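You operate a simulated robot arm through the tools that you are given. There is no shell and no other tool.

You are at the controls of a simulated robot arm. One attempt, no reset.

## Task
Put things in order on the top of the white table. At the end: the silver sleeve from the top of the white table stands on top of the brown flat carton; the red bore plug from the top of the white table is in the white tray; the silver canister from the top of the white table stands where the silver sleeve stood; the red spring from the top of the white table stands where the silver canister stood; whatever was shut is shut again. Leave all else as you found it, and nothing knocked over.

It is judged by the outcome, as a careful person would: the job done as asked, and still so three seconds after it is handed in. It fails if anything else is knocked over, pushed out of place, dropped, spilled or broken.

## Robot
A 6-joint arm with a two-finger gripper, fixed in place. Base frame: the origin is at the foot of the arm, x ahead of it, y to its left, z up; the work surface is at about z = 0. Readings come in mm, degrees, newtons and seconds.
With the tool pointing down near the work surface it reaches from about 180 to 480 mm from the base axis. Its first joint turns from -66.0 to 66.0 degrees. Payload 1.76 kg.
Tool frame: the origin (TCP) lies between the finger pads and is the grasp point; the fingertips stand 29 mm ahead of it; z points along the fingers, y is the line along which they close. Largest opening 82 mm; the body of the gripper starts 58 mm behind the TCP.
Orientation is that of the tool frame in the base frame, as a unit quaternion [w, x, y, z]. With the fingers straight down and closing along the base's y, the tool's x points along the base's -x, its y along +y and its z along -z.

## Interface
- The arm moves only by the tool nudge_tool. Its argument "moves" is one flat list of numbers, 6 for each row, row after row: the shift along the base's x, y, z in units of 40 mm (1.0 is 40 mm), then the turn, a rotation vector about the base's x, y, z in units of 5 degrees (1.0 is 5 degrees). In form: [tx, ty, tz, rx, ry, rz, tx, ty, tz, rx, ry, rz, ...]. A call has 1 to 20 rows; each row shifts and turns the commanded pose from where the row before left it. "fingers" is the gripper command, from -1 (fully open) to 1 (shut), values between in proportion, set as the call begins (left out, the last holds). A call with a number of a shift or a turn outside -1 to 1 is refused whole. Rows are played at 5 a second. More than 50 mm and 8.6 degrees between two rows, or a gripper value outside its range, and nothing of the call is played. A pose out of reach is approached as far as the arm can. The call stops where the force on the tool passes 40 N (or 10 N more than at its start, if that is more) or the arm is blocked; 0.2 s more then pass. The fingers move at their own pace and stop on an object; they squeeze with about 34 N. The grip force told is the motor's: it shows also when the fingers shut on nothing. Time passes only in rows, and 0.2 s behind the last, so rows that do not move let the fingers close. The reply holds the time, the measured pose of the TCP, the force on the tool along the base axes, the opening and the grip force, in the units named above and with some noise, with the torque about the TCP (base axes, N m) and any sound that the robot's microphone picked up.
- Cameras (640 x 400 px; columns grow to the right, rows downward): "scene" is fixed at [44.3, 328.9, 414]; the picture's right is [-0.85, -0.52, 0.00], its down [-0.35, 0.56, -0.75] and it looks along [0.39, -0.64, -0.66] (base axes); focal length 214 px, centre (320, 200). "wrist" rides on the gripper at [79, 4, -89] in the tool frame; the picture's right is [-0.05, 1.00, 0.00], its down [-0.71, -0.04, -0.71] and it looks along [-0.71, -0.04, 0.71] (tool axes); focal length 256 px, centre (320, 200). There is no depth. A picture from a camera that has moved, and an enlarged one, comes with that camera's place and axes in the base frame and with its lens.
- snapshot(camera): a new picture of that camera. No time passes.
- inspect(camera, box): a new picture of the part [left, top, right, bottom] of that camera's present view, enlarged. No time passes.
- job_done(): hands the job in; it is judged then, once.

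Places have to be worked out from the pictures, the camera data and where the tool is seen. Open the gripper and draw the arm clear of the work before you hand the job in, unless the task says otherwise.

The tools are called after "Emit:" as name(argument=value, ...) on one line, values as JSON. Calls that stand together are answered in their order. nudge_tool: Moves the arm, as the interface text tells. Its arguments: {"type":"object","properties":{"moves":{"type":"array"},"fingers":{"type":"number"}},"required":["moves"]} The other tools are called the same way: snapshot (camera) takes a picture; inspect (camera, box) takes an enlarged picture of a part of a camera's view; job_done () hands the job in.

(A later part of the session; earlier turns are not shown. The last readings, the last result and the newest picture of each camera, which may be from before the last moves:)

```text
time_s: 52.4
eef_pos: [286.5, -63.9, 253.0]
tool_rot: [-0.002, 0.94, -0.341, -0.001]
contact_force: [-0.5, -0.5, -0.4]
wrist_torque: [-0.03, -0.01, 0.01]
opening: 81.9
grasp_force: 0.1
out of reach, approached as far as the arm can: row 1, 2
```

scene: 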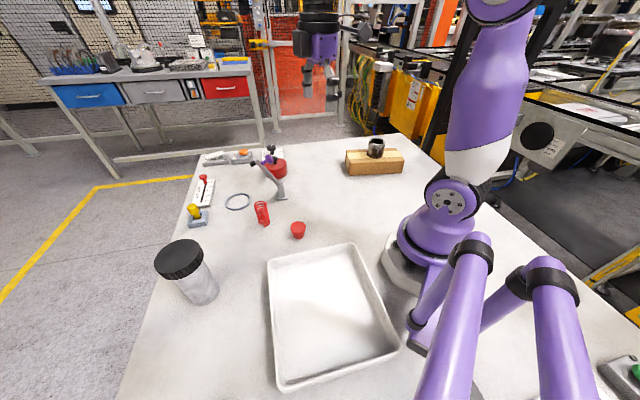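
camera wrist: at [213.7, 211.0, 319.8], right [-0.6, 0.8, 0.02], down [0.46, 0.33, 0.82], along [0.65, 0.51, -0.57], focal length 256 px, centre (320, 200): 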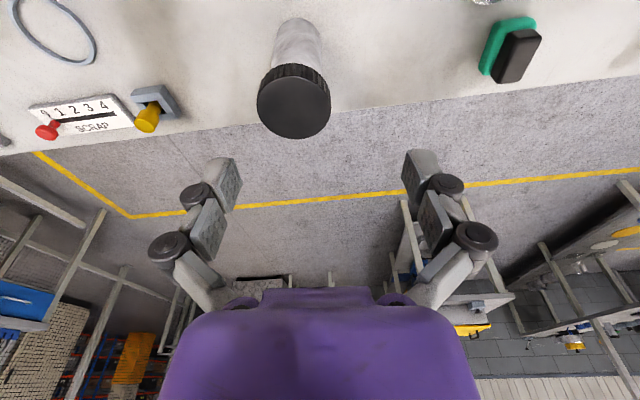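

Still the same limit at yaw 140°. I move to where the wrist is visible to the scene camera, so I can understand its mechanism.

Emit:
nudge_tool(moves=[0, 0.5, 0.6, 0, 0, -1, 0.1, 0.8, 0.1, 0, 0, -1, 0.2, 0.9, 0, 0, 0, -1, 0.2, 0.9, 0, 0, 0, -1, 0.2, 0.9, 0, 0, 0, -1, 0.2, 0.8, -0.2, 0, 0, -1, 0.2, 0.7, -0.2, 0, 0, -1, 0.2, 0.5, -0.2, 0, 0, -1, 0.1, 0, -0.2, 0, 0, -1, 0, 0, -0.2, 0, 0, -1, 0, 0, -0.2, 0, 0, -1, 0, 0, 0, 0, 0, -1, 0, 0, 0, 0, 0, -1, 0, 0, 0, 0, 0, -1, 0, 0, 0, 0, 0, -1, 0, 0, 0, 0, 0, -1, 0, 0, 0, 0, 0, -1, 0, 0, 0, 0, 0, -1, 0, 0, 0, 0, 0, -1, 0, 0, 0, 0, 0, -1])

Emit:
inspect(camera="scene", box=[80, 0, 480, 250])

```text
time_s: 56.6
eef_pos: [343.7, 153.0, 212.5]
tool_rot: [0.006, -0.342, 0.94, -0.006]
contact_force: [-0.5, 0.1, 1.0]
wrist_torque: [0.01, 0.02, 0.03]
opening: 82.0
grasp_force: 0.0
out of reach, approached as far as the arm can: row 1, 2, 5
```

```text
1.60 times, centred on (280, 125) of scene
camera zoom: at [44.3, 328.9, 414.0], right [-0.85, -0.52, 0.0], down [-0.35, 0.56, -0.75], along [0.39, -0.64, -0.66], focal length 343 px, centre (384, 320)
```

zoom: 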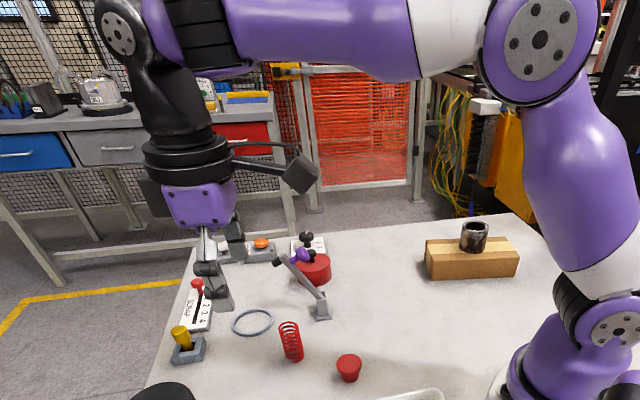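

The wrist has a forearm roll collar, a pitch joint and a tool roll joint. Some rows were flagged on the way, so I test the descent again here, in the clear area.

Emit:
nudge_tool(moves=[0, 0, -0.5, 0, 0, 0, 0, 0, -0.5, 0, 0, 0, 0, 0, -0.5, 0, 0, 0, 0, 0, 0, 0, 0, 0])

```text
time_s: 57.6
eef_pos: [341.9, 153.2, 152.2]
tool_rot: [0.005, -0.343, 0.939, -0.006]
contact_force: [-0.3, 0.2, -0.2]
wrist_torque: [-0.02, 0.02, 0.01]
opening: 81.9
grasp_force: 0.0
```

Descent now works, down to z=152 at r=375 with no flags. I look at the wrist posture, then test tilting here.

Emit:
inspect(camera="scene", box=[80, 0, 480, 250])

Emit:
nudge_tool(moves=[0, 0, 0, 0, 0, -1, 0, 0, 0, 0, 0, -1, 0, 0, 0, 0, 0, -1, 0, 0, 0, 0, 0, 0])

```text
1.60 times, centred on (280, 125) of scene
camera zoom: at [44.3, 328.9, 414.0], right [-0.85, -0.52, 0.0], down [-0.35, 0.56, -0.75], along [0.39, -0.64, -0.66], focal length 343 px, centre (384, 320)
```

zoom: 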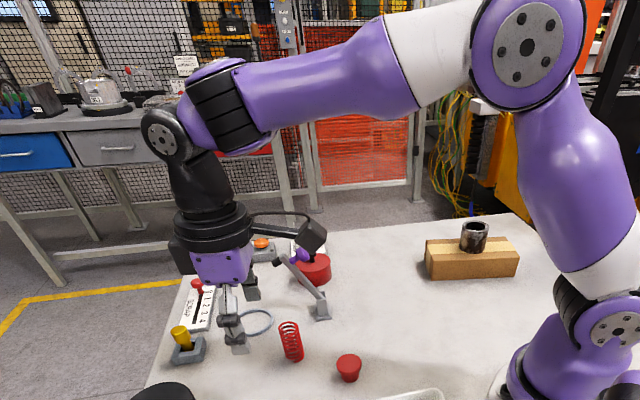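

```text
time_s: 58.6
eef_pos: [341.6, 151.3, 152.2]
tool_rot: [0.005, -0.217, 0.976, -0.006]
contact_force: [0.1, 0.6, 0.2]
wrist_torque: [0.0, 0.0, 0.03]
opening: 81.8
grasp_force: 0.0
```

We're in the good posture, with the forearm sloping down. Now I test a radial outward tilt in small steps here.

Emit:
nudge_tool(moves=[0, 0, 0, 0.41, -0.91, 0, 0, 0, 0, 0.41, -0.91, 0, 0, 0, 0, 0.41, -0.91, 0, 0, 0, 0, 0.41, -0.91, 0, 0, 0, 0, 0, 0, 0])

```text
time_s: 59.8
eef_pos: [342.7, 151.7, 151.7]
tool_rot: [0.175, -0.212, 0.961, 0.029]
contact_force: [0.7, -0.7, 0.3]
wrist_torque: [-0.02, 0.02, -0.01]
opening: 82.1
grasp_force: 0.1
```

A 20° tilt works without flags. Continuing to 45°.

Emit:
nudge_tool(moves=[0, 0, 0, 0.41, -0.91, 0, 0, 0, 0, 0.41, -0.91, 0, 0, 0, 0, 0.41, -0.91, 0, 0, 0, 0, 0.41, -0.91, 0, 0, 0, 0, 0.41, -0.91, 0, 0, 0, 0, 0, 0, 0])

Emit:
snapshot(camera="scene")

Emit:
snapshot(camera="wrist")

```text
time_s: 61.2
eef_pos: [343.1, 151.2, 150.9]
tool_rot: [0.38, -0.197, 0.901, 0.072]
contact_force: [-0.1, 0.0, -0.3]
wrist_torque: [0.0, -0.01, -0.03]
opening: 81.7
grasp_force: 0.0
```

```text
taken
```

scene: 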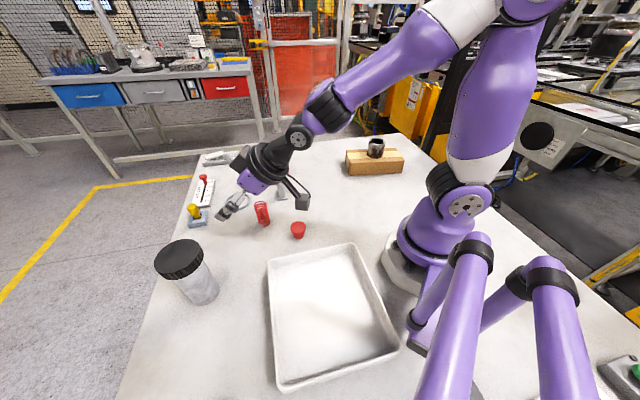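

```text
taken
camera wrist: at [231.6, 107.2, 158.6], right [-0.38, 0.93, 0.02], down [0.0, -0.02, 1.0], along [0.93, 0.38, 0.01], focal length 256 px, centre (320, 200)
```

wrist: 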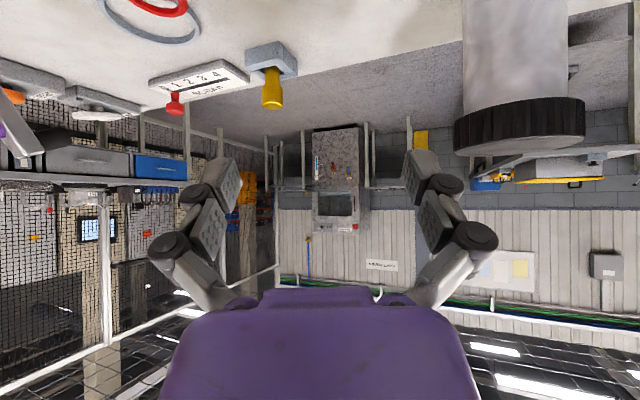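

The 45° tilt works in this posture, and this view confirms the canister at about (334.5,280) with body diameter 52 and lid from z≈104 to 130. I rise above lid height, move to the standoff at (258,264) and turn the yaw to about 12°.

Emit:
nudge_tool(moves=[0, 0, 0.5, 0, 0, 0, 0, 0, 0.4, 0, 0, 0, -0.42, 0.56, 0, 0, 0, -0.5, -0.42, 0.56, 0, 0, 0, -0.5, -0.42, 0.56, 0, 0, 0, -0.5, -0.42, 0.57, 0, 0, 0, -0.5, -0.42, 0.57, 0, 0, 0, -0.5, 0, 0, 0, 0, 0, 0], fingers=-1)

Emit:
snapshot(camera="wrist")

Emit:
snapshot(camera="scene")

```text
time_s: 63.0
eef_pos: [282.6, 251.8, 188.1]
tool_rot: [0.384, -0.098, 0.918, 0.03]
contact_force: [-0.5, -1.0, 0.5]
wrist_torque: [-0.02, 0.02, 0.02]
opening: 82.2
grasp_force: 0.0
out of reach, approached as far as the arm can: row 7
```

```text
taken
camera wrist: at [165.1, 232.6, 195.1], right [-0.17, 0.99, 0.02], down [0.0, -0.02, 1.0], along [0.99, 0.17, 0.01], focal length 256 px, centre (320, 200)
```

wrist: 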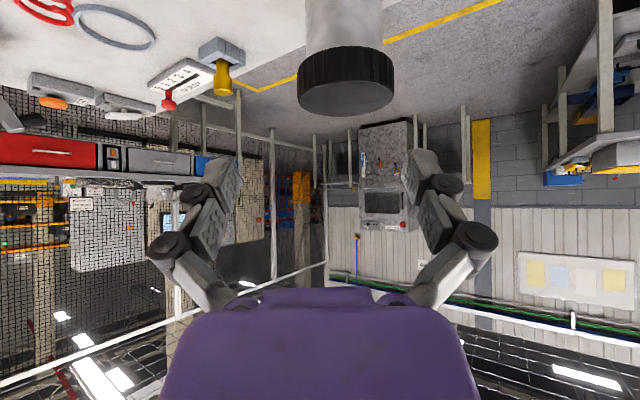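

```text
taken
```

scene: 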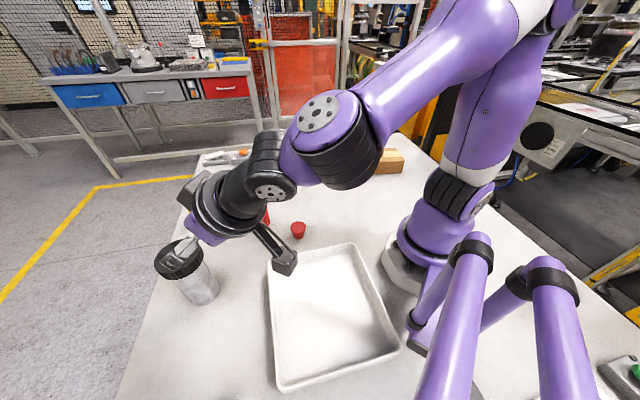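

Row 7 hit the joint limit, because the wrist azimuth gets too large at small yaw, but the pose is nearly right. This view again gives the canister at (334.6,278.5). I shift to a standoff 45 mm short of its axis with yaw 15°.

Emit:
nudge_tool(moves=[0.15, 0.1, 0, 0, 0, 0.56, 0.06, 0.28, 0, 0, 0, 0, 0, 0, 0, 0, 0, 0])

Emit:
snapshot(camera="wrist")

```text
time_s: 63.8
eef_pos: [291.6, 265.8, 186.1]
tool_rot: [0.383, -0.121, 0.915, 0.039]
contact_force: [0.4, -0.4, -0.2]
wrist_torque: [-0.03, 0.01, 0.0]
opening: 82.0
grasp_force: 0.0
```

```text
taken
camera wrist: at [174.5, 241.1, 193.9], right [-0.21, 0.98, 0.02], down [0.0, -0.02, 1.0], along [0.98, 0.21, 0.01], focal length 256 px, centre (320, 200)
```

wrist: 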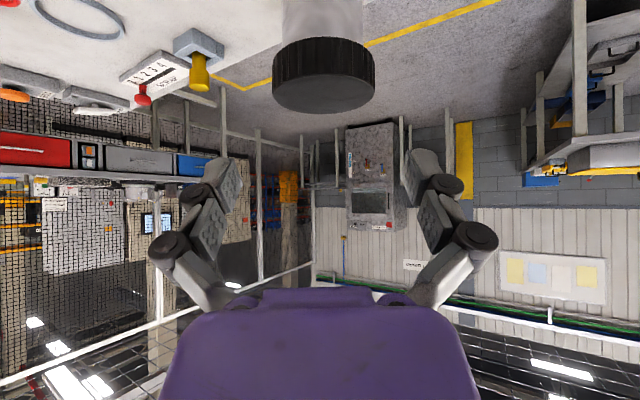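

The lid is centred between the fingers to within about 1 mm, with 44 mm to go forward. I lower straight down beside it to z≈93 before the diagonal approach.

Emit:
nudge_tool(moves=[0, 0, -0.6, 0, 0, 0, 0, 0, -0.6, 0, 0, 0, 0, 0, -0.6, 0, 0, 0, 0, 0, -0.5, 0, 0, 0, 0, 0, 0, 0, 0, 0])

Emit:
snapshot(camera="wrist")

Emit:
inspect(camera="scene", box=[120, 160, 360, 310])

```text
time_s: 65.0
eef_pos: [290.7, 267.7, 94.8]
tool_rot: [0.383, -0.121, 0.915, 0.039]
contact_force: [0.1, 0.2, -0.7]
wrist_torque: [0.01, 0.0, -0.01]
opening: 81.8
grasp_force: 0.1
```

```text
taken
camera wrist: at [174.2, 241.9, 102.0], right [-0.21, 0.98, 0.02], down [0.0, -0.02, 1.0], along [0.98, 0.21, 0.01], focal length 256 px, centre (320, 200)
```

wrist: 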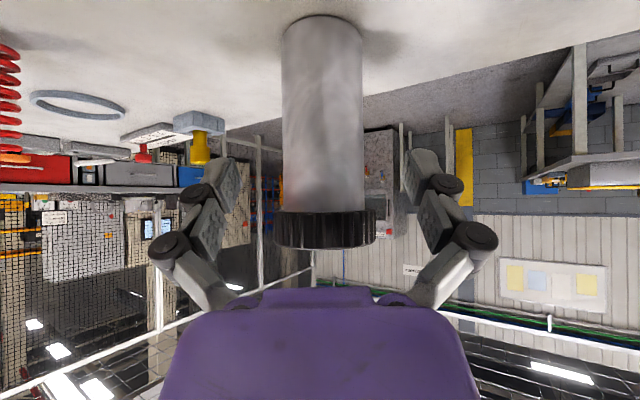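

```text
2.67 times, centred on (240, 235) of scene
camera zoom: at [44.3, 328.9, 414.0], right [-0.85, -0.52, 0.0], down [-0.35, 0.56, -0.75], along [0.39, -0.64, -0.66], focal length 572 px, centre (533, 107)
```

zoom: 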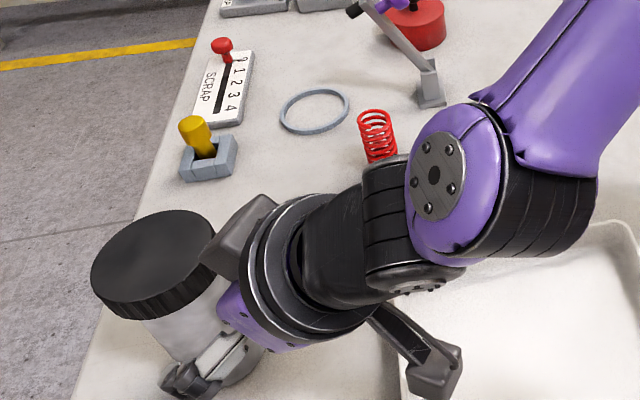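

There's a dark block on the gripper's far side that could meet the lid during the diagonal approach. I enlarge the scene view around it before going on.

Emit:
inspect(camera="scene", box=[140, 220, 300, 320])

```text
4.00 times, centred on (220, 270) of scene
camera zoom: at [44.3, 328.9, 414.0], right [-0.85, -0.52, 0.0], down [-0.35, 0.56, -0.75], along [0.39, -0.64, -0.66], focal length 858 px, centre (720, -80)
```

zoom: 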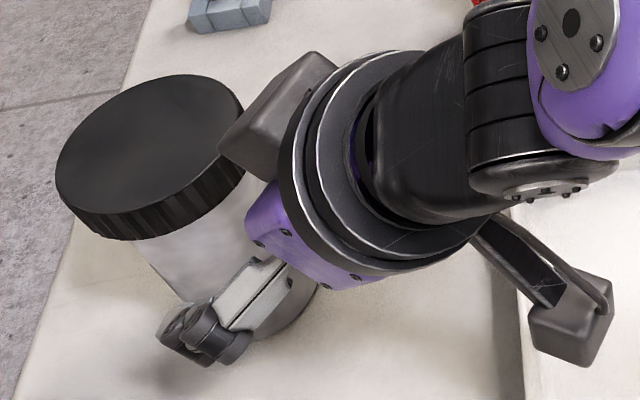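

The block's front face works out at about 83 mm behind the TCP. If I stop with the canister axis about 12 mm ahead of the TCP, the lid clears it by about 17 mm. I do the diagonal approach of 50 mm along the tool axis.

Emit:
nudge_tool(moves=[0.214, 0.0575, -0.221, 0, 0, 0, 0.214, 0.0575, -0.221, 0, 0, 0, 0, 0, 0, 0, 0, 0])

Emit:
nudge_tool(moves=[0.214, 0.0575, -0.221, 0, 0, 0, 0.214, 0.0575, -0.221, 0, 0, 0, 0, 0, 0, 0, 0, 0])

Emit:
snapshot(camera="wrist")

Emit:
inspect(camera="scene", box=[140, 220, 300, 320])

```text
time_s: 65.8
eef_pos: [307.8, 270.5, 76.5]
tool_rot: [0.384, -0.121, 0.915, 0.04]
contact_force: [0.6, 0.0, -0.8]
wrist_torque: [0.01, 0.02, 0.0]
opening: 82.3
grasp_force: 0.1
```

```text
time_s: 66.6
eef_pos: [325.9, 277.1, 60.4]
tool_rot: [0.383, -0.121, 0.915, 0.039]
contact_force: [0.6, -0.1, 0.2]
wrist_torque: [0.01, 0.01, 0.01]
opening: 82.2
grasp_force: 0.0
```

```text
taken
camera wrist: at [209.0, 251.7, 67.6], right [-0.21, 0.98, 0.02], down [0.0, -0.02, 1.0], along [0.98, 0.21, 0.01], focal length 256 px, centre (320, 200)
```

wrist: 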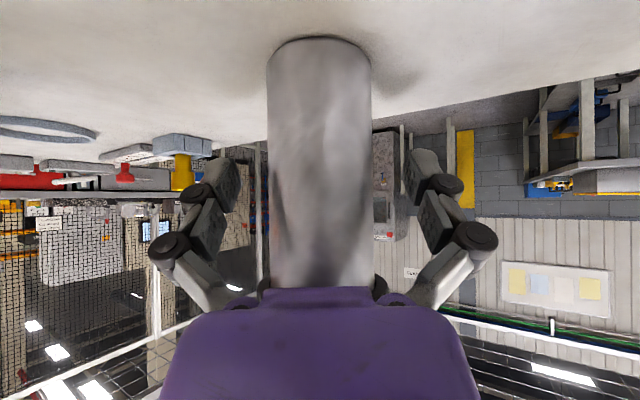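

```text
4.00 times, centred on (220, 270) of scene
camera zoom: at [44.3, 328.9, 414.0], right [-0.85, -0.52, 0.0], down [-0.35, 0.56, -0.75], along [0.39, -0.64, -0.66], focal length 858 px, centre (720, -80)
```

zoom: 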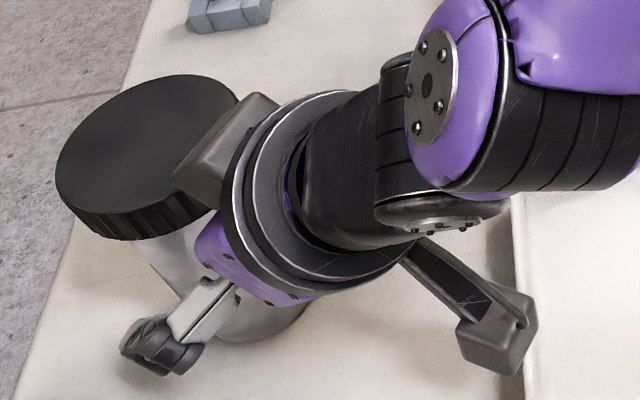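

The body is centred between the fingers and the canister axis is about 10 mm ahead of the TCP, with no contact forces. Closing the gripper.

Emit:
nudge_tool(moves=[0, 0, 0, 0, 0, 0, 0, 0, 0, 0, 0, 0, 0, 0, 0, 0, 0, 0, 0, 0, 0, 0, 0, 0], fingers=1)

Emit:
snapshot(camera="wrist")

Emit:
inspect(camera="scene", box=[140, 220, 300, 320])

```text
time_s: 67.6
eef_pos: [326.4, 276.5, 61.7]
tool_rot: [0.385, -0.12, 0.914, 0.04]
contact_force: [4.6, 3.4, 13.6]
wrist_torque: [0.61, -0.43, -0.01]
opening: 51.0
grasp_force: 34.1
```

```text
taken
camera wrist: at [209.4, 252.2, 68.3], right [-0.21, 0.98, 0.02], down [-0.01, -0.02, 1.0], along [0.98, 0.21, 0.01], focal length 256 px, centre (320, 200)
```

wrist: 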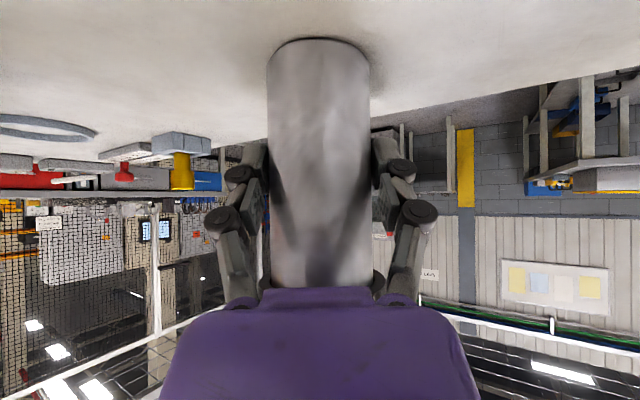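

```text
4.00 times, centred on (220, 270) of scene
camera zoom: at [44.2, 328.9, 414.1], right [-0.85, -0.52, 0.0], down [-0.35, 0.56, -0.75], along [0.39, -0.64, -0.66], focal length 858 px, centre (720, -80)
```

zoom: 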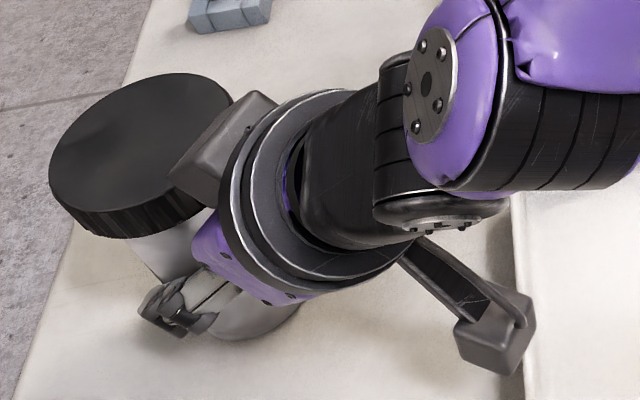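

The grip is on the body at 51 mm and 34 N, and the canister shifted by only about 2 mm. I lift it slowly.

Emit:
nudge_tool(moves=[0, 0, 0.1, 0, 0, 0, 0, 0, 0.15, 0, 0, 0, 0, 0, 0.25, 0, 0, 0, 0, 0, 0, 0, 0, 0])

Emit:
snapshot(camera="wrist")

Emit:
inspect(camera="scene", box=[120, 200, 312, 320])

```text
time_s: 68.6
eef_pos: [326.0, 276.2, 79.3]
tool_rot: [0.383, -0.122, 0.915, 0.039]
contact_force: [-0.2, -0.4, -2.9]
wrist_torque: [0.01, 0.03, -0.02]
opening: 51.0
grasp_force: 34.2
```

```text
taken
camera wrist: at [209.2, 251.3, 86.7], right [-0.21, 0.98, 0.02], down [0.0, -0.02, 1.0], along [0.98, 0.21, 0.01], focal length 256 px, centre (320, 200)
```

wrist: 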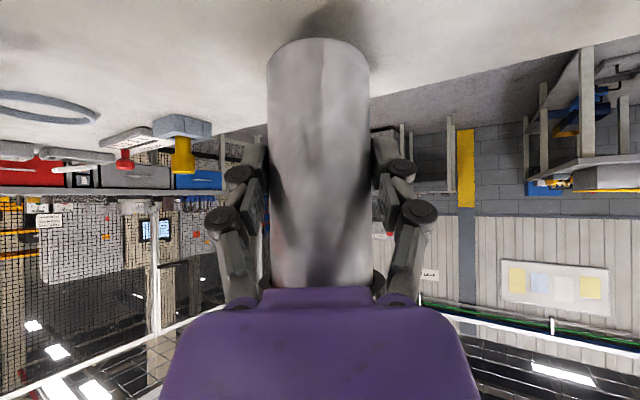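

```text
3.33 times, centred on (216, 260) of scene
camera zoom: at [44.3, 328.9, 414.0], right [-0.85, -0.52, 0.0], down [-0.35, 0.56, -0.75], along [0.39, -0.64, -0.66], focal length 715 px, centre (667, 0)
```

zoom: 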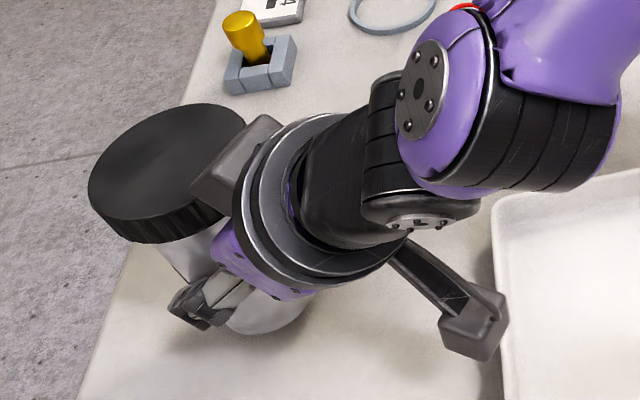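

The canister is held upright at about 3 N. I raise it to TCP z≈195, which puts its bottom near 134 mm.

Emit:
nudge_tool(moves=[0, 0, 0.4, 0, 0, 0, 0, 0, 0.5, 0, 0, 0, 0, 0, 0.5, 0, 0, 0, 0, 0, 0.5, 0, 0, 0, 0, 0, 0.5, 0, 0, 0, 0, 0, 0.5, 0, 0, 0, 0, 0, 0, 0, 0, 0])

```text
time_s: 70.2
eef_pos: [326.4, 276.0, 194.6]
tool_rot: [0.383, -0.121, 0.915, 0.039]
contact_force: [-0.5, -0.4, -3.2]
wrist_torque: [-0.02, 0.05, 0.02]
opening: 51.1
grasp_force: 34.3
```

The lift went without flags. I carry it across in a gentle arc, turning the yaw gradually from 15° to 0°.

Emit:
nudge_tool(moves=[0.11, -0.4, 0, 0, 0, -0.3, 0.11, -0.6, 0, 0, 0, -0.3, 0.11, -0.64, 0, 0, 0, -0.3, 0.11, -0.64, 0, 0, 0, -0.3, 0.11, -0.64, 0, 0, 0, -0.3, 0.11, -0.64, 0, 0, 0, -0.3, 0.11, -0.64, 0, 0, 0, -0.3, 0.11, -0.64, 0, 0, 0, -0.3, 0.11, -0.64, 0, 0, 0, -0.3, 0.11, -0.64, 0, 0, 0, -0.3, 0, -0.2, 0, 0, 0, 0, 0, 0, 0, 0, 0, 0])

Emit:
snapshot(camera="scene")

```text
time_s: 72.8
eef_pos: [370.2, 23.9, 195.9]
tool_rot: [0.386, 0.0, 0.922, -0.011]
contact_force: [-0.8, 0.5, -2.4]
wrist_torque: [0.0, 0.04, 0.0]
opening: 51.3
grasp_force: 33.6
```

```text
taken
```

scene: 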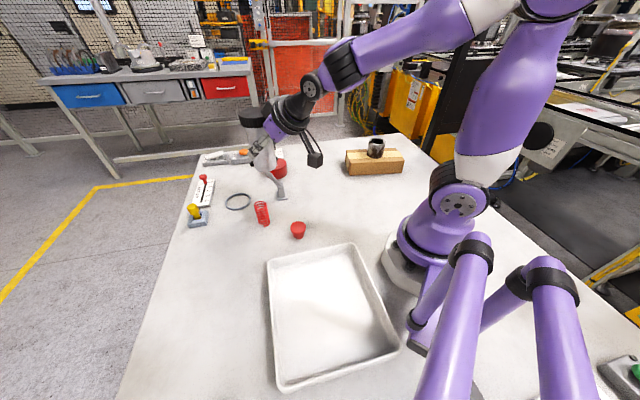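

All clear. I go on to above the sleeve's former spot, turning the yaw to -15°.

Emit:
nudge_tool(moves=[0, -0.565, 0, 0, 0, -0.375, 0, -0.565, 0, 0, 0, -0.375, 0, -0.565, 0, 0, 0, -0.375, 0, -0.565, 0, 0, 0, -0.375, 0, -0.565, 0, 0, 0, -0.375, 0, -0.565, 0, 0, 0, -0.375, -0.03, -0.565, 0, 0, 0, -0.375, -0.03, -0.565, 0, 0, 0, -0.375, 0, 0, 0, 0, 0, 0])

Emit:
snapshot(camera="wrist")

Emit:
inspect(camera="scene", box=[220, 80, 420, 205])

```text
time_s: 74.8
eef_pos: [366.6, -156.2, 195.2]
tool_rot: [0.381, 0.12, 0.915, -0.061]
contact_force: [0.6, -0.7, -2.4]
wrist_torque: [-0.01, 0.06, 0.0]
opening: 49.3
grasp_force: 34.1
```

```text
taken
camera wrist: at [252.9, -120.2, 202.9], right [0.3, 0.95, 0.02], down [-0.01, -0.01, 1.0], along [0.95, -0.3, 0.01], focal length 256 px, centre (320, 200)
```

wrist: 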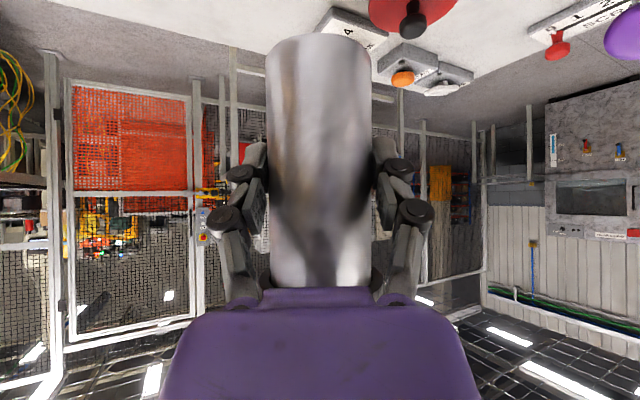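

```text
3.20 times, centred on (320, 142) of scene
camera zoom: at [44.3, 328.9, 414.0], right [-0.85, -0.52, 0.0], down [-0.35, 0.56, -0.75], along [0.39, -0.64, -0.66], focal length 686 px, centre (320, 384)
```

zoom: 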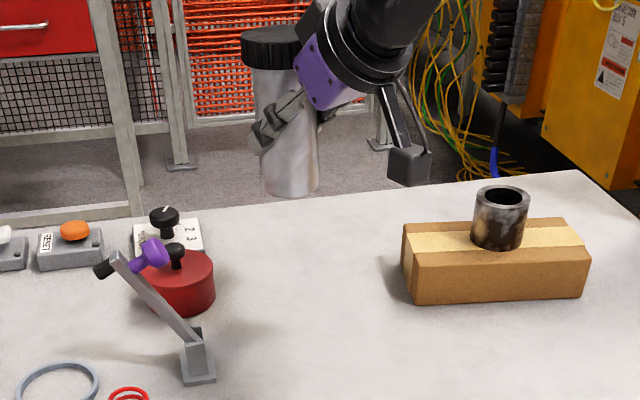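

The canister is upright, with its axis at about (375.8,-159.2) against the target (377.2,-159.5). I make a 1 mm correction and lower most of the way.

Emit:
nudge_tool(moves=[0.035, -0.01, -0.5, 0, 0, 0, 0, 0, -0.5, 0, 0, 0, 0, 0, -0.5, 0, 0, 0, 0, 0, -0.5, 0, 0, 0, 0, 0, -0.5, 0, 0, 0, 0, 0, -0.4, 0, 0, 0, 0, 0, -0.2, 0, 0, 0, 0, 0, 0, 0, 0, 0])

Emit:
snapshot(camera="wrist")

Emit:
inspect(camera="scene", box=[240, 90, 400, 190])

```text
time_s: 76.6
eef_pos: [368.2, -157.6, 71.2]
tool_rot: [0.38, 0.121, 0.915, -0.061]
contact_force: [-0.1, -0.1, -3.3]
wrist_torque: [0.05, 0.05, -0.03]
opening: 48.8
grasp_force: 33.7
```

```text
taken
camera wrist: at [254.7, -121.1, 78.6], right [0.3, 0.95, 0.02], down [-0.01, -0.01, 1.0], along [0.95, -0.3, 0.01], focal length 256 px, centre (320, 200)
```

wrist: 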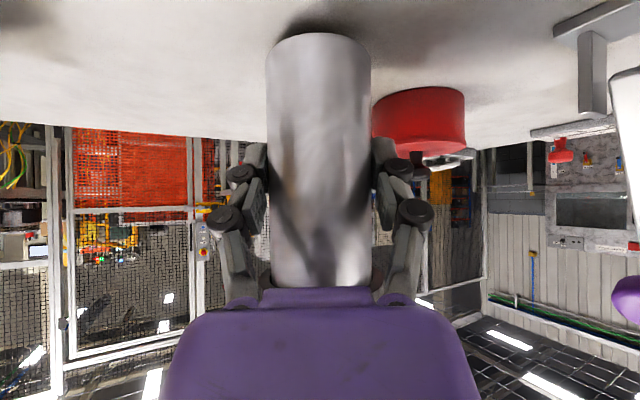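

```text
4.00 times, centred on (320, 140) of scene
camera zoom: at [44.3, 328.9, 414.0], right [-0.85, -0.52, 0.0], down [-0.35, 0.56, -0.75], along [0.39, -0.64, -0.66], focal length 858 px, centre (320, 440)
```

zoom: 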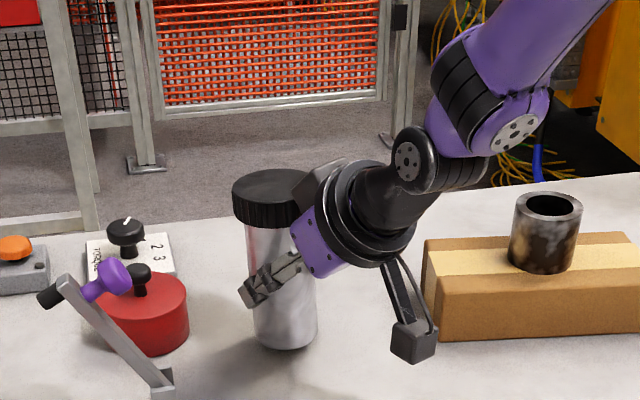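

It hangs just above the table, and may have slipped about 2 mm in the grip. I lower in small steps until contact.

Emit:
nudge_tool(moves=[0, 0, -0.06, 0, 0, 0, 0, 0, -0.06, 0, 0, 0, 0, 0, 0, 0, 0, 0])

Emit:
nudge_tool(moves=[0, 0, -0.04, 0, 0, 0, 0, 0, 0, 0, 0, 0])

```text
time_s: 77.4
eef_pos: [369.2, -158.3, 66.7]
tool_rot: [0.38, 0.121, 0.915, -0.062]
contact_force: [-0.8, 0.5, -2.9]
wrist_torque: [0.03, 0.03, -0.01]
opening: 49.1
grasp_force: 33.8
```

```text
time_s: 78.0
eef_pos: [368.0, -156.8, 64.8]
tool_rot: [0.38, 0.12, 0.915, -0.061]
contact_force: [-0.5, 0.0, -3.7]
wrist_torque: [-0.01, 0.03, 0.0]
opening: 49.0
grasp_force: 33.6
```

Still hanging freely. Continuing in 1.2 mm steps.

Emit:
nudge_tool(moves=[0, 0, -0.03, 0, 0, 0, 0, 0, 0, 0, 0, 0])

Emit:
nudge_tool(moves=[0, 0, -0.03, 0, 0, 0, 0, 0, 0, 0, 0, 0])

```text
time_s: 78.6
eef_pos: [369.7, -156.8, 63.7]
tool_rot: [0.38, 0.121, 0.915, -0.062]
contact_force: [-1.3, -0.3, 0.3]
wrist_torque: [-0.03, 0.04, 0.03]
opening: 48.9
grasp_force: 34.6
```

```text
time_s: 79.2
eef_pos: [368.8, -158.3, 62.8]
tool_rot: [0.383, 0.12, 0.914, -0.062]
contact_force: [-2.6, 1.9, 14.1]
wrist_torque: [-0.07, -0.3, 0.02]
opening: 48.6
grasp_force: 34.0
```

Contact with the table at about 14 N. I check that it is upright before releasing.

Emit:
inspect(camera="scene", box=[240, 90, 400, 190])

Emit:
snapshot(camera="wrist")

```text
4.00 times, centred on (320, 140) of scene
camera zoom: at [44.2, 328.9, 414.0], right [-0.85, -0.52, 0.0], down [-0.35, 0.56, -0.75], along [0.39, -0.64, -0.66], focal length 858 px, centre (320, 440)
```

zoom: 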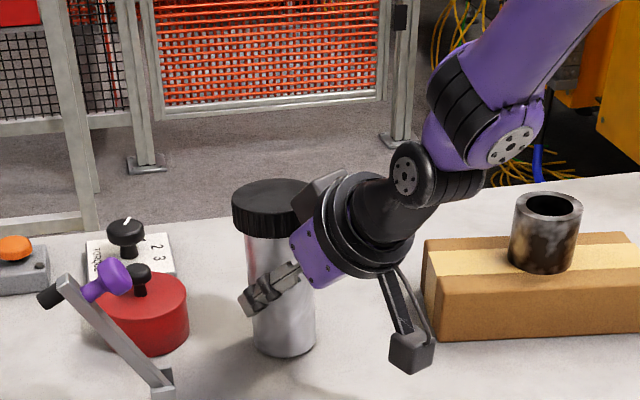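

```text
taken
camera wrist: at [255.7, -120.9, 70.1], right [0.3, 0.95, 0.02], down [-0.01, -0.01, 1.0], along [0.95, -0.3, 0.01], focal length 256 px, centre (320, 200)
```

wrist: 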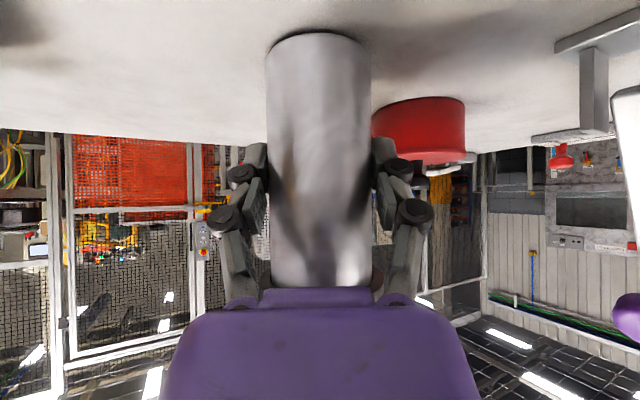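

It stands upright. I ease off slightly and open the gripper.

Emit:
nudge_tool(moves=[0, 0, 0.015, 0, 0, 0, 0, 0, 0, 0, 0, 0])

Emit:
nudge_tool(moves=[0, 0, 0, 0, 0, 0, 0, 0, 0, 0, 0, 0, 0, 0, 0, 0, 0, 0], fingers=-1)

Emit:
snapshot(camera="wrist")

Emit:
inspect(camera="scene", box=[240, 90, 400, 190])

```text
time_s: 79.8
eef_pos: [369.8, -156.4, 63.2]
tool_rot: [0.383, 0.12, 0.914, -0.061]
contact_force: [5.0, 0.3, 10.0]
wrist_torque: [-0.05, -0.72, 0.03]
opening: 49.0
grasp_force: 34.0
```

```text
time_s: 80.6
eef_pos: [366.6, -158.3, 62.4]
tool_rot: [0.381, 0.12, 0.915, -0.062]
contact_force: [-0.1, -0.1, 0.3]
wrist_torque: [0.01, 0.01, 0.04]
opening: 82.1
grasp_force: 0.0
```

```text
taken
camera wrist: at [254.7, -120.7, 70.1], right [0.3, 0.95, 0.02], down [-0.01, -0.01, 1.0], along [0.95, -0.3, 0.01], focal length 256 px, centre (320, 200)
```

wrist: 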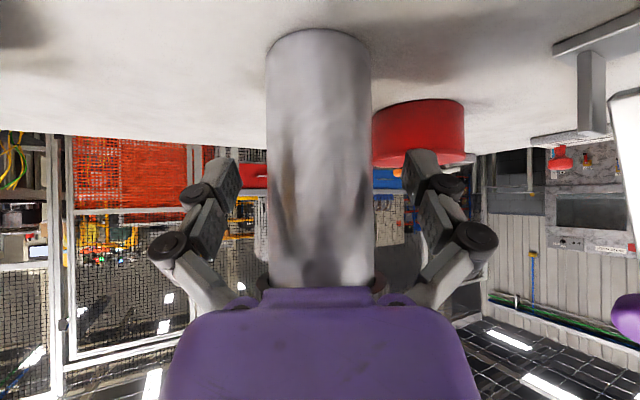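

```text
4.00 times, centred on (320, 140) of scene
camera zoom: at [44.3, 328.9, 414.0], right [-0.85, -0.52, 0.0], down [-0.35, 0.56, -0.75], along [0.39, -0.64, -0.66], focal length 858 px, centre (320, 440)
```

zoom: 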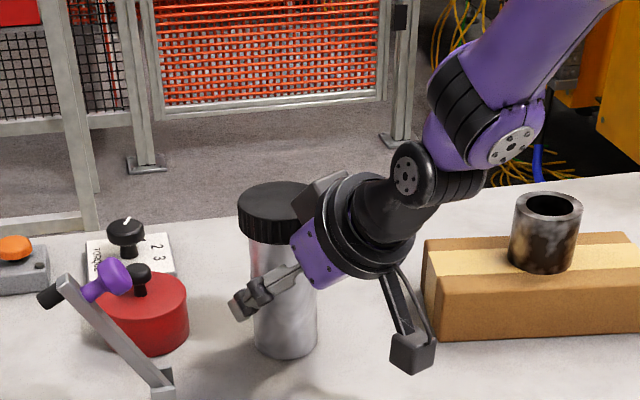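

The canister stands at about (378,-160), within 1 mm of the target. I retreat along the tool axis and then rise.

Emit:
nudge_tool(moves=[-0.222, 0.0595, 0.23, 0, 0, 0, -0.222, 0.0595, 0.23, 0, 0, 0, -0.222, 0.0595, 0.23, 0, 0, 0, -0.222, 0.0595, 0.23, 0, 0, 0, -0.222, 0.0595, 0.23, 0, 0, 0, -0.222, 0.0595, 0.23, 0, 0, 0, 0, 0, 0, 0, 0, 0], fingers=-1)

Emit:
snapshot(camera="wrist")

Emit:
snapshot(camera="scene")

```text
time_s: 82.2
eef_pos: [315.0, -142.9, 118.1]
tool_rot: [0.38, 0.121, 0.915, -0.061]
contact_force: [0.4, -0.6, 1.3]
wrist_torque: [0.01, 0.04, 0.03]
opening: 81.9
grasp_force: 0.1
```

```text
taken
camera wrist: at [201.6, -106.0, 126.4], right [0.3, 0.95, 0.02], down [-0.01, -0.01, 1.0], along [0.95, -0.3, 0.01], focal length 256 px, centre (320, 200)
```

wrist: 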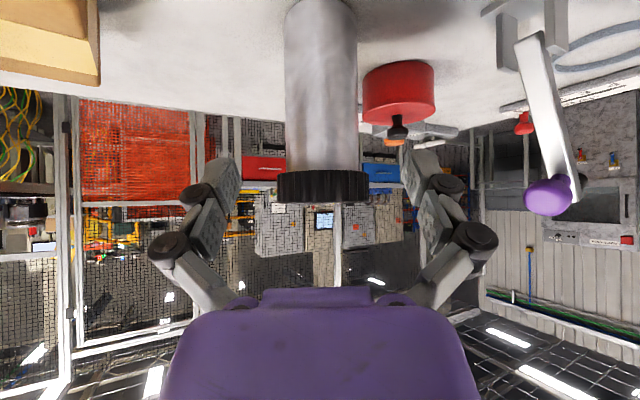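

```text
taken
```

scene: 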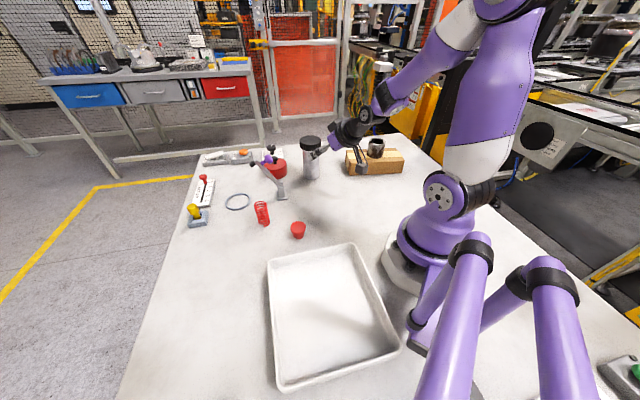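

The canister stands free. Next is the spring: I bring the tool back to vertical while rising and moving away from the canister, then turn the yaw toward the spring.

Emit:
nudge_tool(moves=[0, 0.15, 0.2, 0.259, 0.966, 0, 0, 0.2, 0.2, 0.259, 0.966, 0, 0, 0.2, 0.2, 0.259, 0.966, 0, 0, 0.2, 0.2, 0.259, 0.966, 0, 0, 0.2, 0.2, 0.259, 0.966, 0, 0, 0.2, 0.2, 0.259, 0.966, 0, 0, 0.2, 0.2, 0.259, 0.966, 0, 0, 0.2, 0.2, 0.259, 0.966, 0, 0, 0.2, 0.2, 0.259, 0.966, 0, 0, 0, 0, 0, 0, 0], fingers=-1)

```text
time_s: 84.4
eef_pos: [316.3, -73.8, 190.4]
tool_rot: [0.002, 0.126, 0.992, -0.012]
contact_force: [-0.4, 0.0, 0.7]
wrist_torque: [0.02, 0.01, -0.03]
opening: 81.6
grasp_force: 0.0
```

Vertical again with a 1.4° residual lean, which I correct. I turn the yaw to about +10° and move near the spring for a look.

Emit:
nudge_tool(moves=[0.02, 0.6, 0.1, 0.28, 0, 0.9, 0.02, 0.7, 0, 0, 0, 1, 0.02, 0.7, 0, 0, 0, 1, 0, 0.7, 0, 0, 0, 1, 0, 0.6, 0, 0, 0, 1, 0, 0, 0, 0, 0, 0])

Emit:
snapshot(camera="wrist")

Emit:
inspect(camera="scene", box=[200, 150, 360, 250])

```text
time_s: 85.8
eef_pos: [319.1, 58.3, 194.1]
tool_rot: [-0.001, -0.088, 0.996, 0.001]
contact_force: [-0.2, -0.6, 0.1]
wrist_torque: [0.01, 0.01, -0.03]
opening: 82.1
grasp_force: 0.0
```

```text
taken
camera wrist: at [239.7, 48.0, 284.8], right [-0.12, 0.99, 0.0], down [0.7, 0.08, 0.71], along [0.7, 0.09, -0.71], focal length 256 px, centre (320, 200)
```

wrist: 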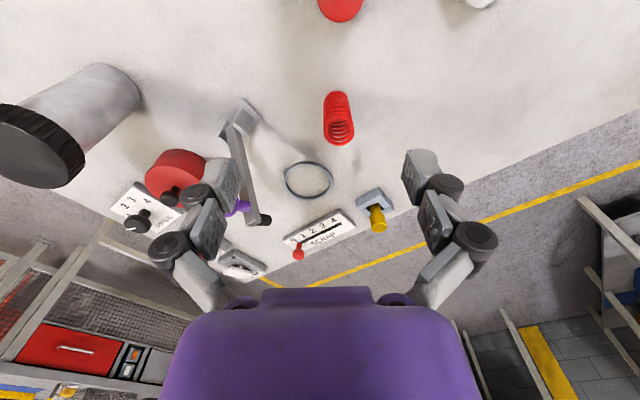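

```text
4.00 times, centred on (280, 200) of scene
camera zoom: at [44.3, 328.9, 414.0], right [-0.85, -0.52, 0.0], down [-0.35, 0.56, -0.75], along [0.39, -0.64, -0.66], focal length 858 px, centre (480, 200)
```

zoom: 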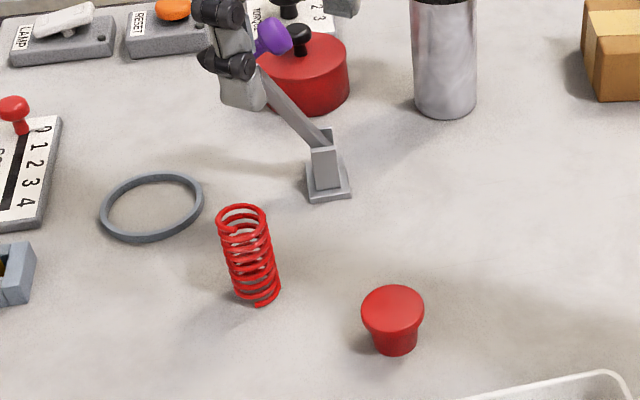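

Posture is good and the spring is in view. I enlarge it in the wrist view to measure it.

Emit:
inspect(camera="wrist", box=[290, 75, 386, 135])

Emit:
inspect(camera="scene", box=[240, 185, 320, 235])

```text
6.67 times, centred on (338, 105) of wrist
camera zoom: at [239.7, 48.0, 284.8], right [-0.12, 0.99, 0.0], down [0.7, 0.08, 0.71], along [0.7, 0.09, -0.71], focal length 1707 px, centre (200, 833)
```

zoom: 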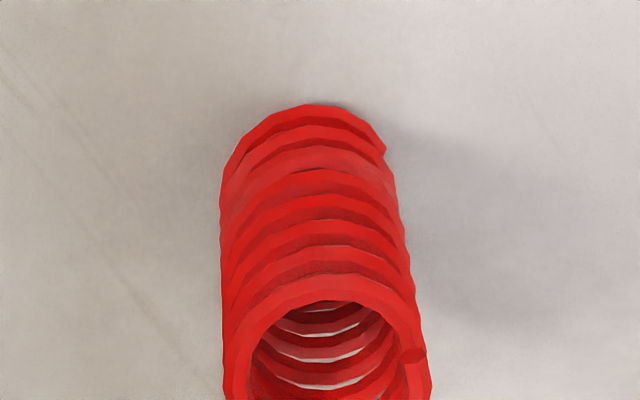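

```text
8.00 times, centred on (280, 210) of scene
camera zoom: at [44.3, 328.9, 414.0], right [-0.85, -0.52, 0.0], down [-0.35, 0.56, -0.75], along [0.39, -0.64, -0.66], focal length 1716 px, centre (640, 120)
```

zoom: 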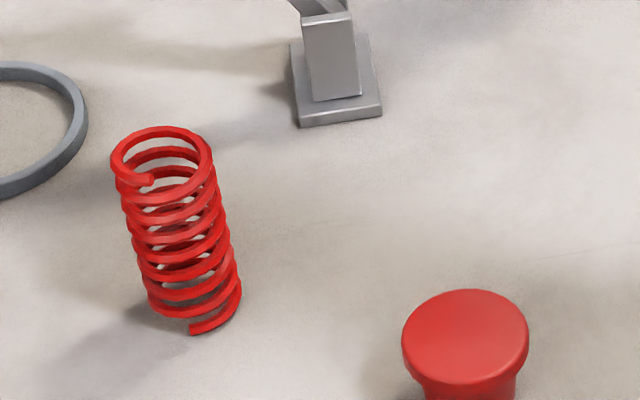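

The spring is at about (363.8,81.7), diameter about 29 and height about 63. I move above it and descend part way.

Emit:
nudge_tool(moves=[0.56, 0.29, 0, 0, 0, 0, 0.56, 0.29, 0, 0, 0, 0, 0, 0, -0.6, 0, 0, 0, 0, 0, -0.6, 0, 0, 0, 0, 0, -0.6, 0, 0, 0, 0, 0, 0, 0, 0, 0], fingers=-1)

Emit:
snapshot(camera="wrist")

```text
time_s: 87.2
eef_pos: [364.0, 81.4, 120.9]
tool_rot: [0.0, -0.087, 0.996, 0.001]
contact_force: [0.6, -0.1, 0.6]
wrist_torque: [0.0, 0.02, 0.0]
opening: 81.8
grasp_force: 0.1
```

```text
taken
camera wrist: at [285.0, 71.9, 212.2], right [-0.12, 0.99, 0.0], down [0.7, 0.08, 0.71], along [0.7, 0.09, -0.71], focal length 256 px, centre (320, 200)
```

wrist: 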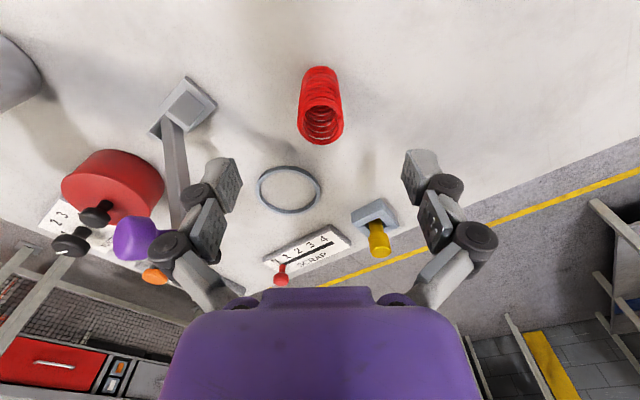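

The spring is centred. I descend to TCP z≈40.

Emit:
nudge_tool(moves=[0, 0, -0.5, 0, 0, 0, 0, 0, -0.5, 0, 0, 0, 0, 0, -0.5, 0, 0, 0, 0, 0, -0.5, 0, 0, 0, 0, 0, 0, 0, 0, 0])

Emit:
snapshot(camera="wrist")

Emit:
inspect(camera="scene", box=[200, 140, 360, 240])

```text
time_s: 88.4
eef_pos: [363.5, 81.9, 44.0]
tool_rot: [0.0, -0.088, 0.996, 0.001]
contact_force: [0.6, -0.4, 0.6]
wrist_torque: [-0.01, 0.0, -0.01]
opening: 82.1
grasp_force: 0.1
```

```text
taken
camera wrist: at [284.2, 72.4, 133.8], right [-0.12, 0.99, 0.0], down [0.7, 0.08, 0.71], along [0.7, 0.09, -0.71], focal length 256 px, centre (320, 200)
```

wrist: 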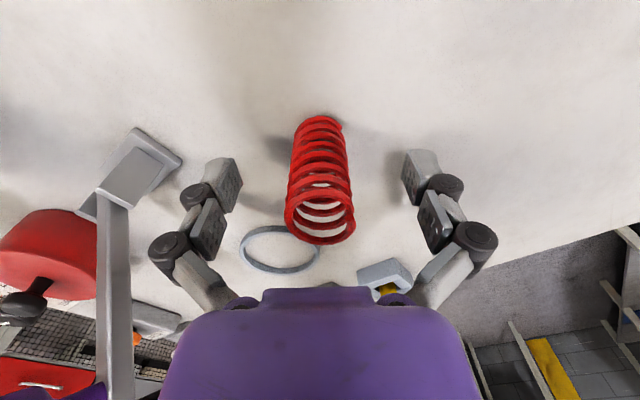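

```text
4.00 times, centred on (280, 190) of scene
camera zoom: at [44.3, 328.9, 414.0], right [-0.85, -0.52, 0.0], down [-0.35, 0.56, -0.75], along [0.39, -0.64, -0.66], focal length 858 px, centre (480, 240)
```

zoom: 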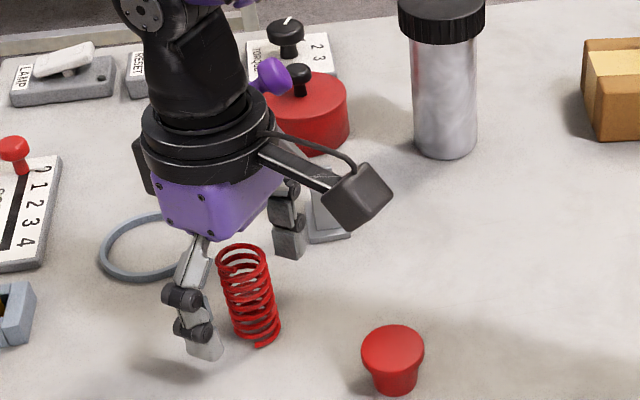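

The fingers straddle the spring and are well centred. Closing.

Emit:
nudge_tool(moves=[0, 0, 0, 0, 0, 0, 0, 0, 0, 0, 0, 0, 0, 0, 0, 0, 0, 0, 0, 0, 0, 0, 0, 0], fingers=1)

Emit:
inspect(camera="wrist", box=[200, 90, 440, 240])

```text
time_s: 89.4
eef_pos: [364.1, 81.5, 44.5]
tool_rot: [0.002, -0.087, 0.996, 0.001]
contact_force: [2.3, -1.7, 20.6]
wrist_torque: [-0.05, -0.11, 0.06]
opening: 28.1
grasp_force: 34.1
```

```text
2.67 times, centred on (320, 165) of wrist
camera zoom: at [284.6, 72.4, 134.5], right [-0.12, 0.99, 0.0], down [0.7, 0.08, 0.71], along [0.7, 0.09, -0.7], focal length 683 px, centre (320, 293)
```

zoom: 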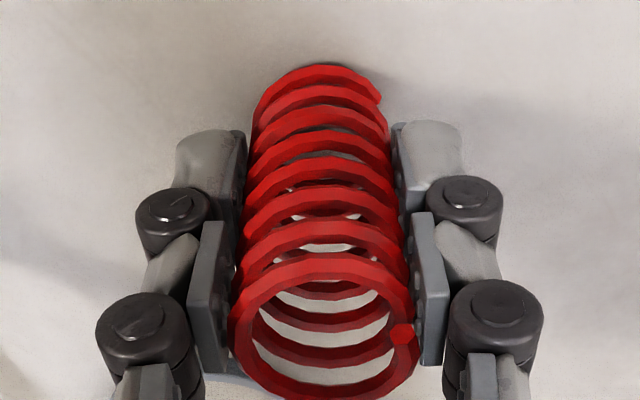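

The grip is 28 mm at 34 N. I lift the spring straight up.

Emit:
nudge_tool(moves=[0, 0, 0.1, 0, 0, 0, 0, 0, 0.2, 0, 0, 0, 0, 0, 0.4, 0, 0, 0, 0, 0, 0.5, 0, 0, 0, 0, 0, 0.5, 0, 0, 0, 0, 0, 0.3, 0, 0, 0, 0, 0, 0, 0, 0, 0])

Emit:
snapshot(camera="wrist")

Emit:
inspect(camera="scene", box=[180, 100, 340, 200])

```text
time_s: 91.0
eef_pos: [364.3, 81.2, 122.1]
tool_rot: [0.0, -0.087, 0.996, 0.001]
contact_force: [0.5, 0.3, -0.5]
wrist_torque: [0.03, 0.03, 0.04]
opening: 28.0
grasp_force: 33.9
```

```text
taken
camera wrist: at [284.6, 72.9, 213.7], right [-0.12, 0.99, 0.0], down [0.7, 0.08, 0.71], along [0.7, 0.09, -0.71], focal length 256 px, centre (320, 200)
```

wrist: 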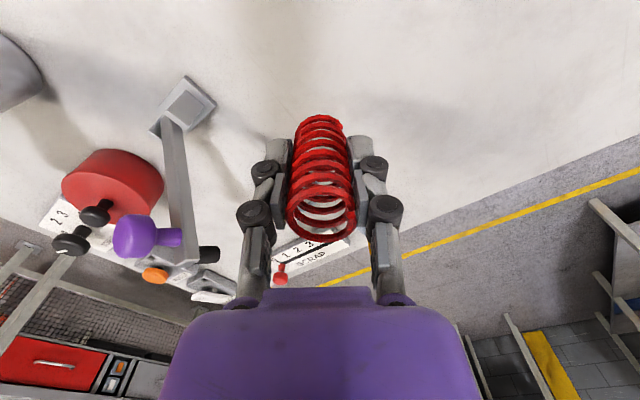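

```text
4.00 times, centred on (260, 150) of scene
camera zoom: at [44.3, 328.9, 414.0], right [-0.85, -0.52, 0.0], down [-0.35, 0.56, -0.75], along [0.39, -0.64, -0.66], focal length 858 px, centre (560, 400)
```

zoom: 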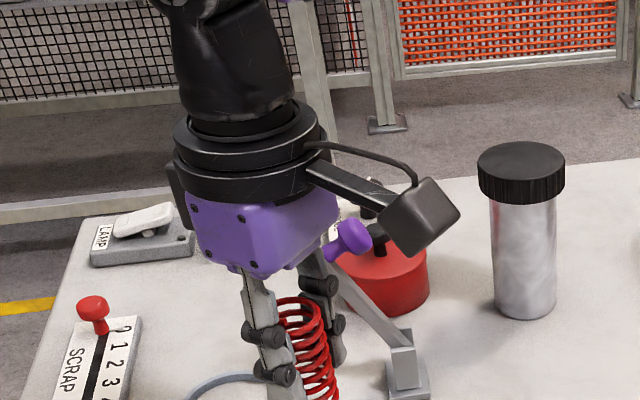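

The spring is held upright. I carry it to above the canister's former spot (335,279), turning the yaw with the arm.

Emit:
nudge_tool(moves=[-0.08, 0.4, -0.05, 0, 0, 0.6, -0.08, 0.55, -0.05, 0, 0, 0.67, -0.08, 0.57, -0.05, 0, 0, 0.67, -0.08, 0.57, -0.05, 0, 0, 0.67, -0.08, 0.57, -0.05, 0, 0, 0.67, -0.08, 0.57, -0.05, 0, 0, 0.67, -0.08, 0.57, -0.05, 0, 0, 0.67, -0.08, 0.57, -0.05, 0, 0, 0.67, -0.09, 0.57, 0, 0, 0, 0.67, 0, 0, 0, 0, 0, 0])

Emit:
snapshot(camera="wrist")

Emit:
snapshot(camera="scene")

```text
time_s: 93.2
eef_pos: [333.4, 280.9, 105.9]
tool_rot: [-0.001, -0.34, 0.94, 0.001]
contact_force: [0.7, 0.2, -0.3]
wrist_torque: [-0.01, 0.0, 0.0]
opening: 28.0
grasp_force: 34.3
```

```text
taken
camera wrist: at [269.7, 233.3, 197.0], right [-0.6, 0.8, 0.0], down [0.57, 0.42, 0.71], along [0.57, 0.42, -0.71], focal length 256 px, centre (320, 200)
```

wrist: 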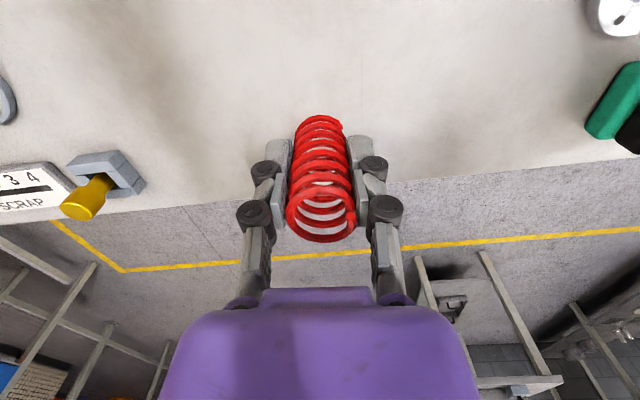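

```text
taken
```

scene: 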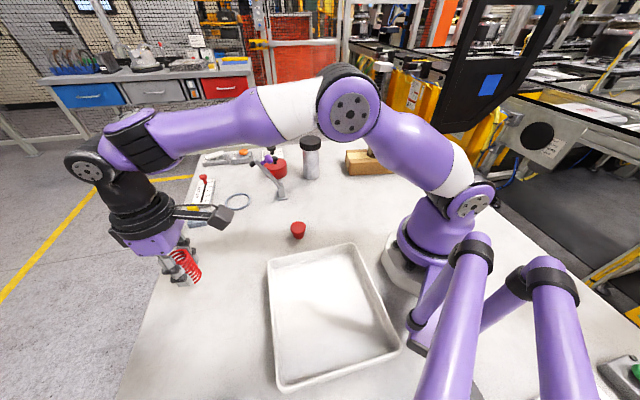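

I'm over the target, with commanded (334.6,279). I lower to just above contact height and then go in small steps.

Emit:
nudge_tool(moves=[0, 0, -0.4, 0, 0, 0, 0, 0, -0.4, 0, 0, 0, 0, 0, -0.4, 0, 0, 0, 0, 0, -0.2, 0, 0, 0, 0, 0, 0, 0, 0, 0])

Emit:
nudge_tool(moves=[0, 0, -0.05, 0, 0, 0, 0, 0, 0, 0, 0, 0])

```text
time_s: 94.4
eef_pos: [333.8, 280.1, 49.3]
tool_rot: [-0.001, -0.34, 0.94, 0.0]
contact_force: [-0.5, 0.2, -0.3]
wrist_torque: [0.0, -0.02, 0.0]
opening: 28.1
grasp_force: 34.3
```

```text
time_s: 95.0
eef_pos: [333.6, 279.8, 48.9]
tool_rot: [-0.001, -0.34, 0.94, 0.0]
contact_force: [0.0, -0.2, -0.2]
wrist_torque: [-0.02, 0.01, 0.0]
opening: 28.2
grasp_force: 34.3
```

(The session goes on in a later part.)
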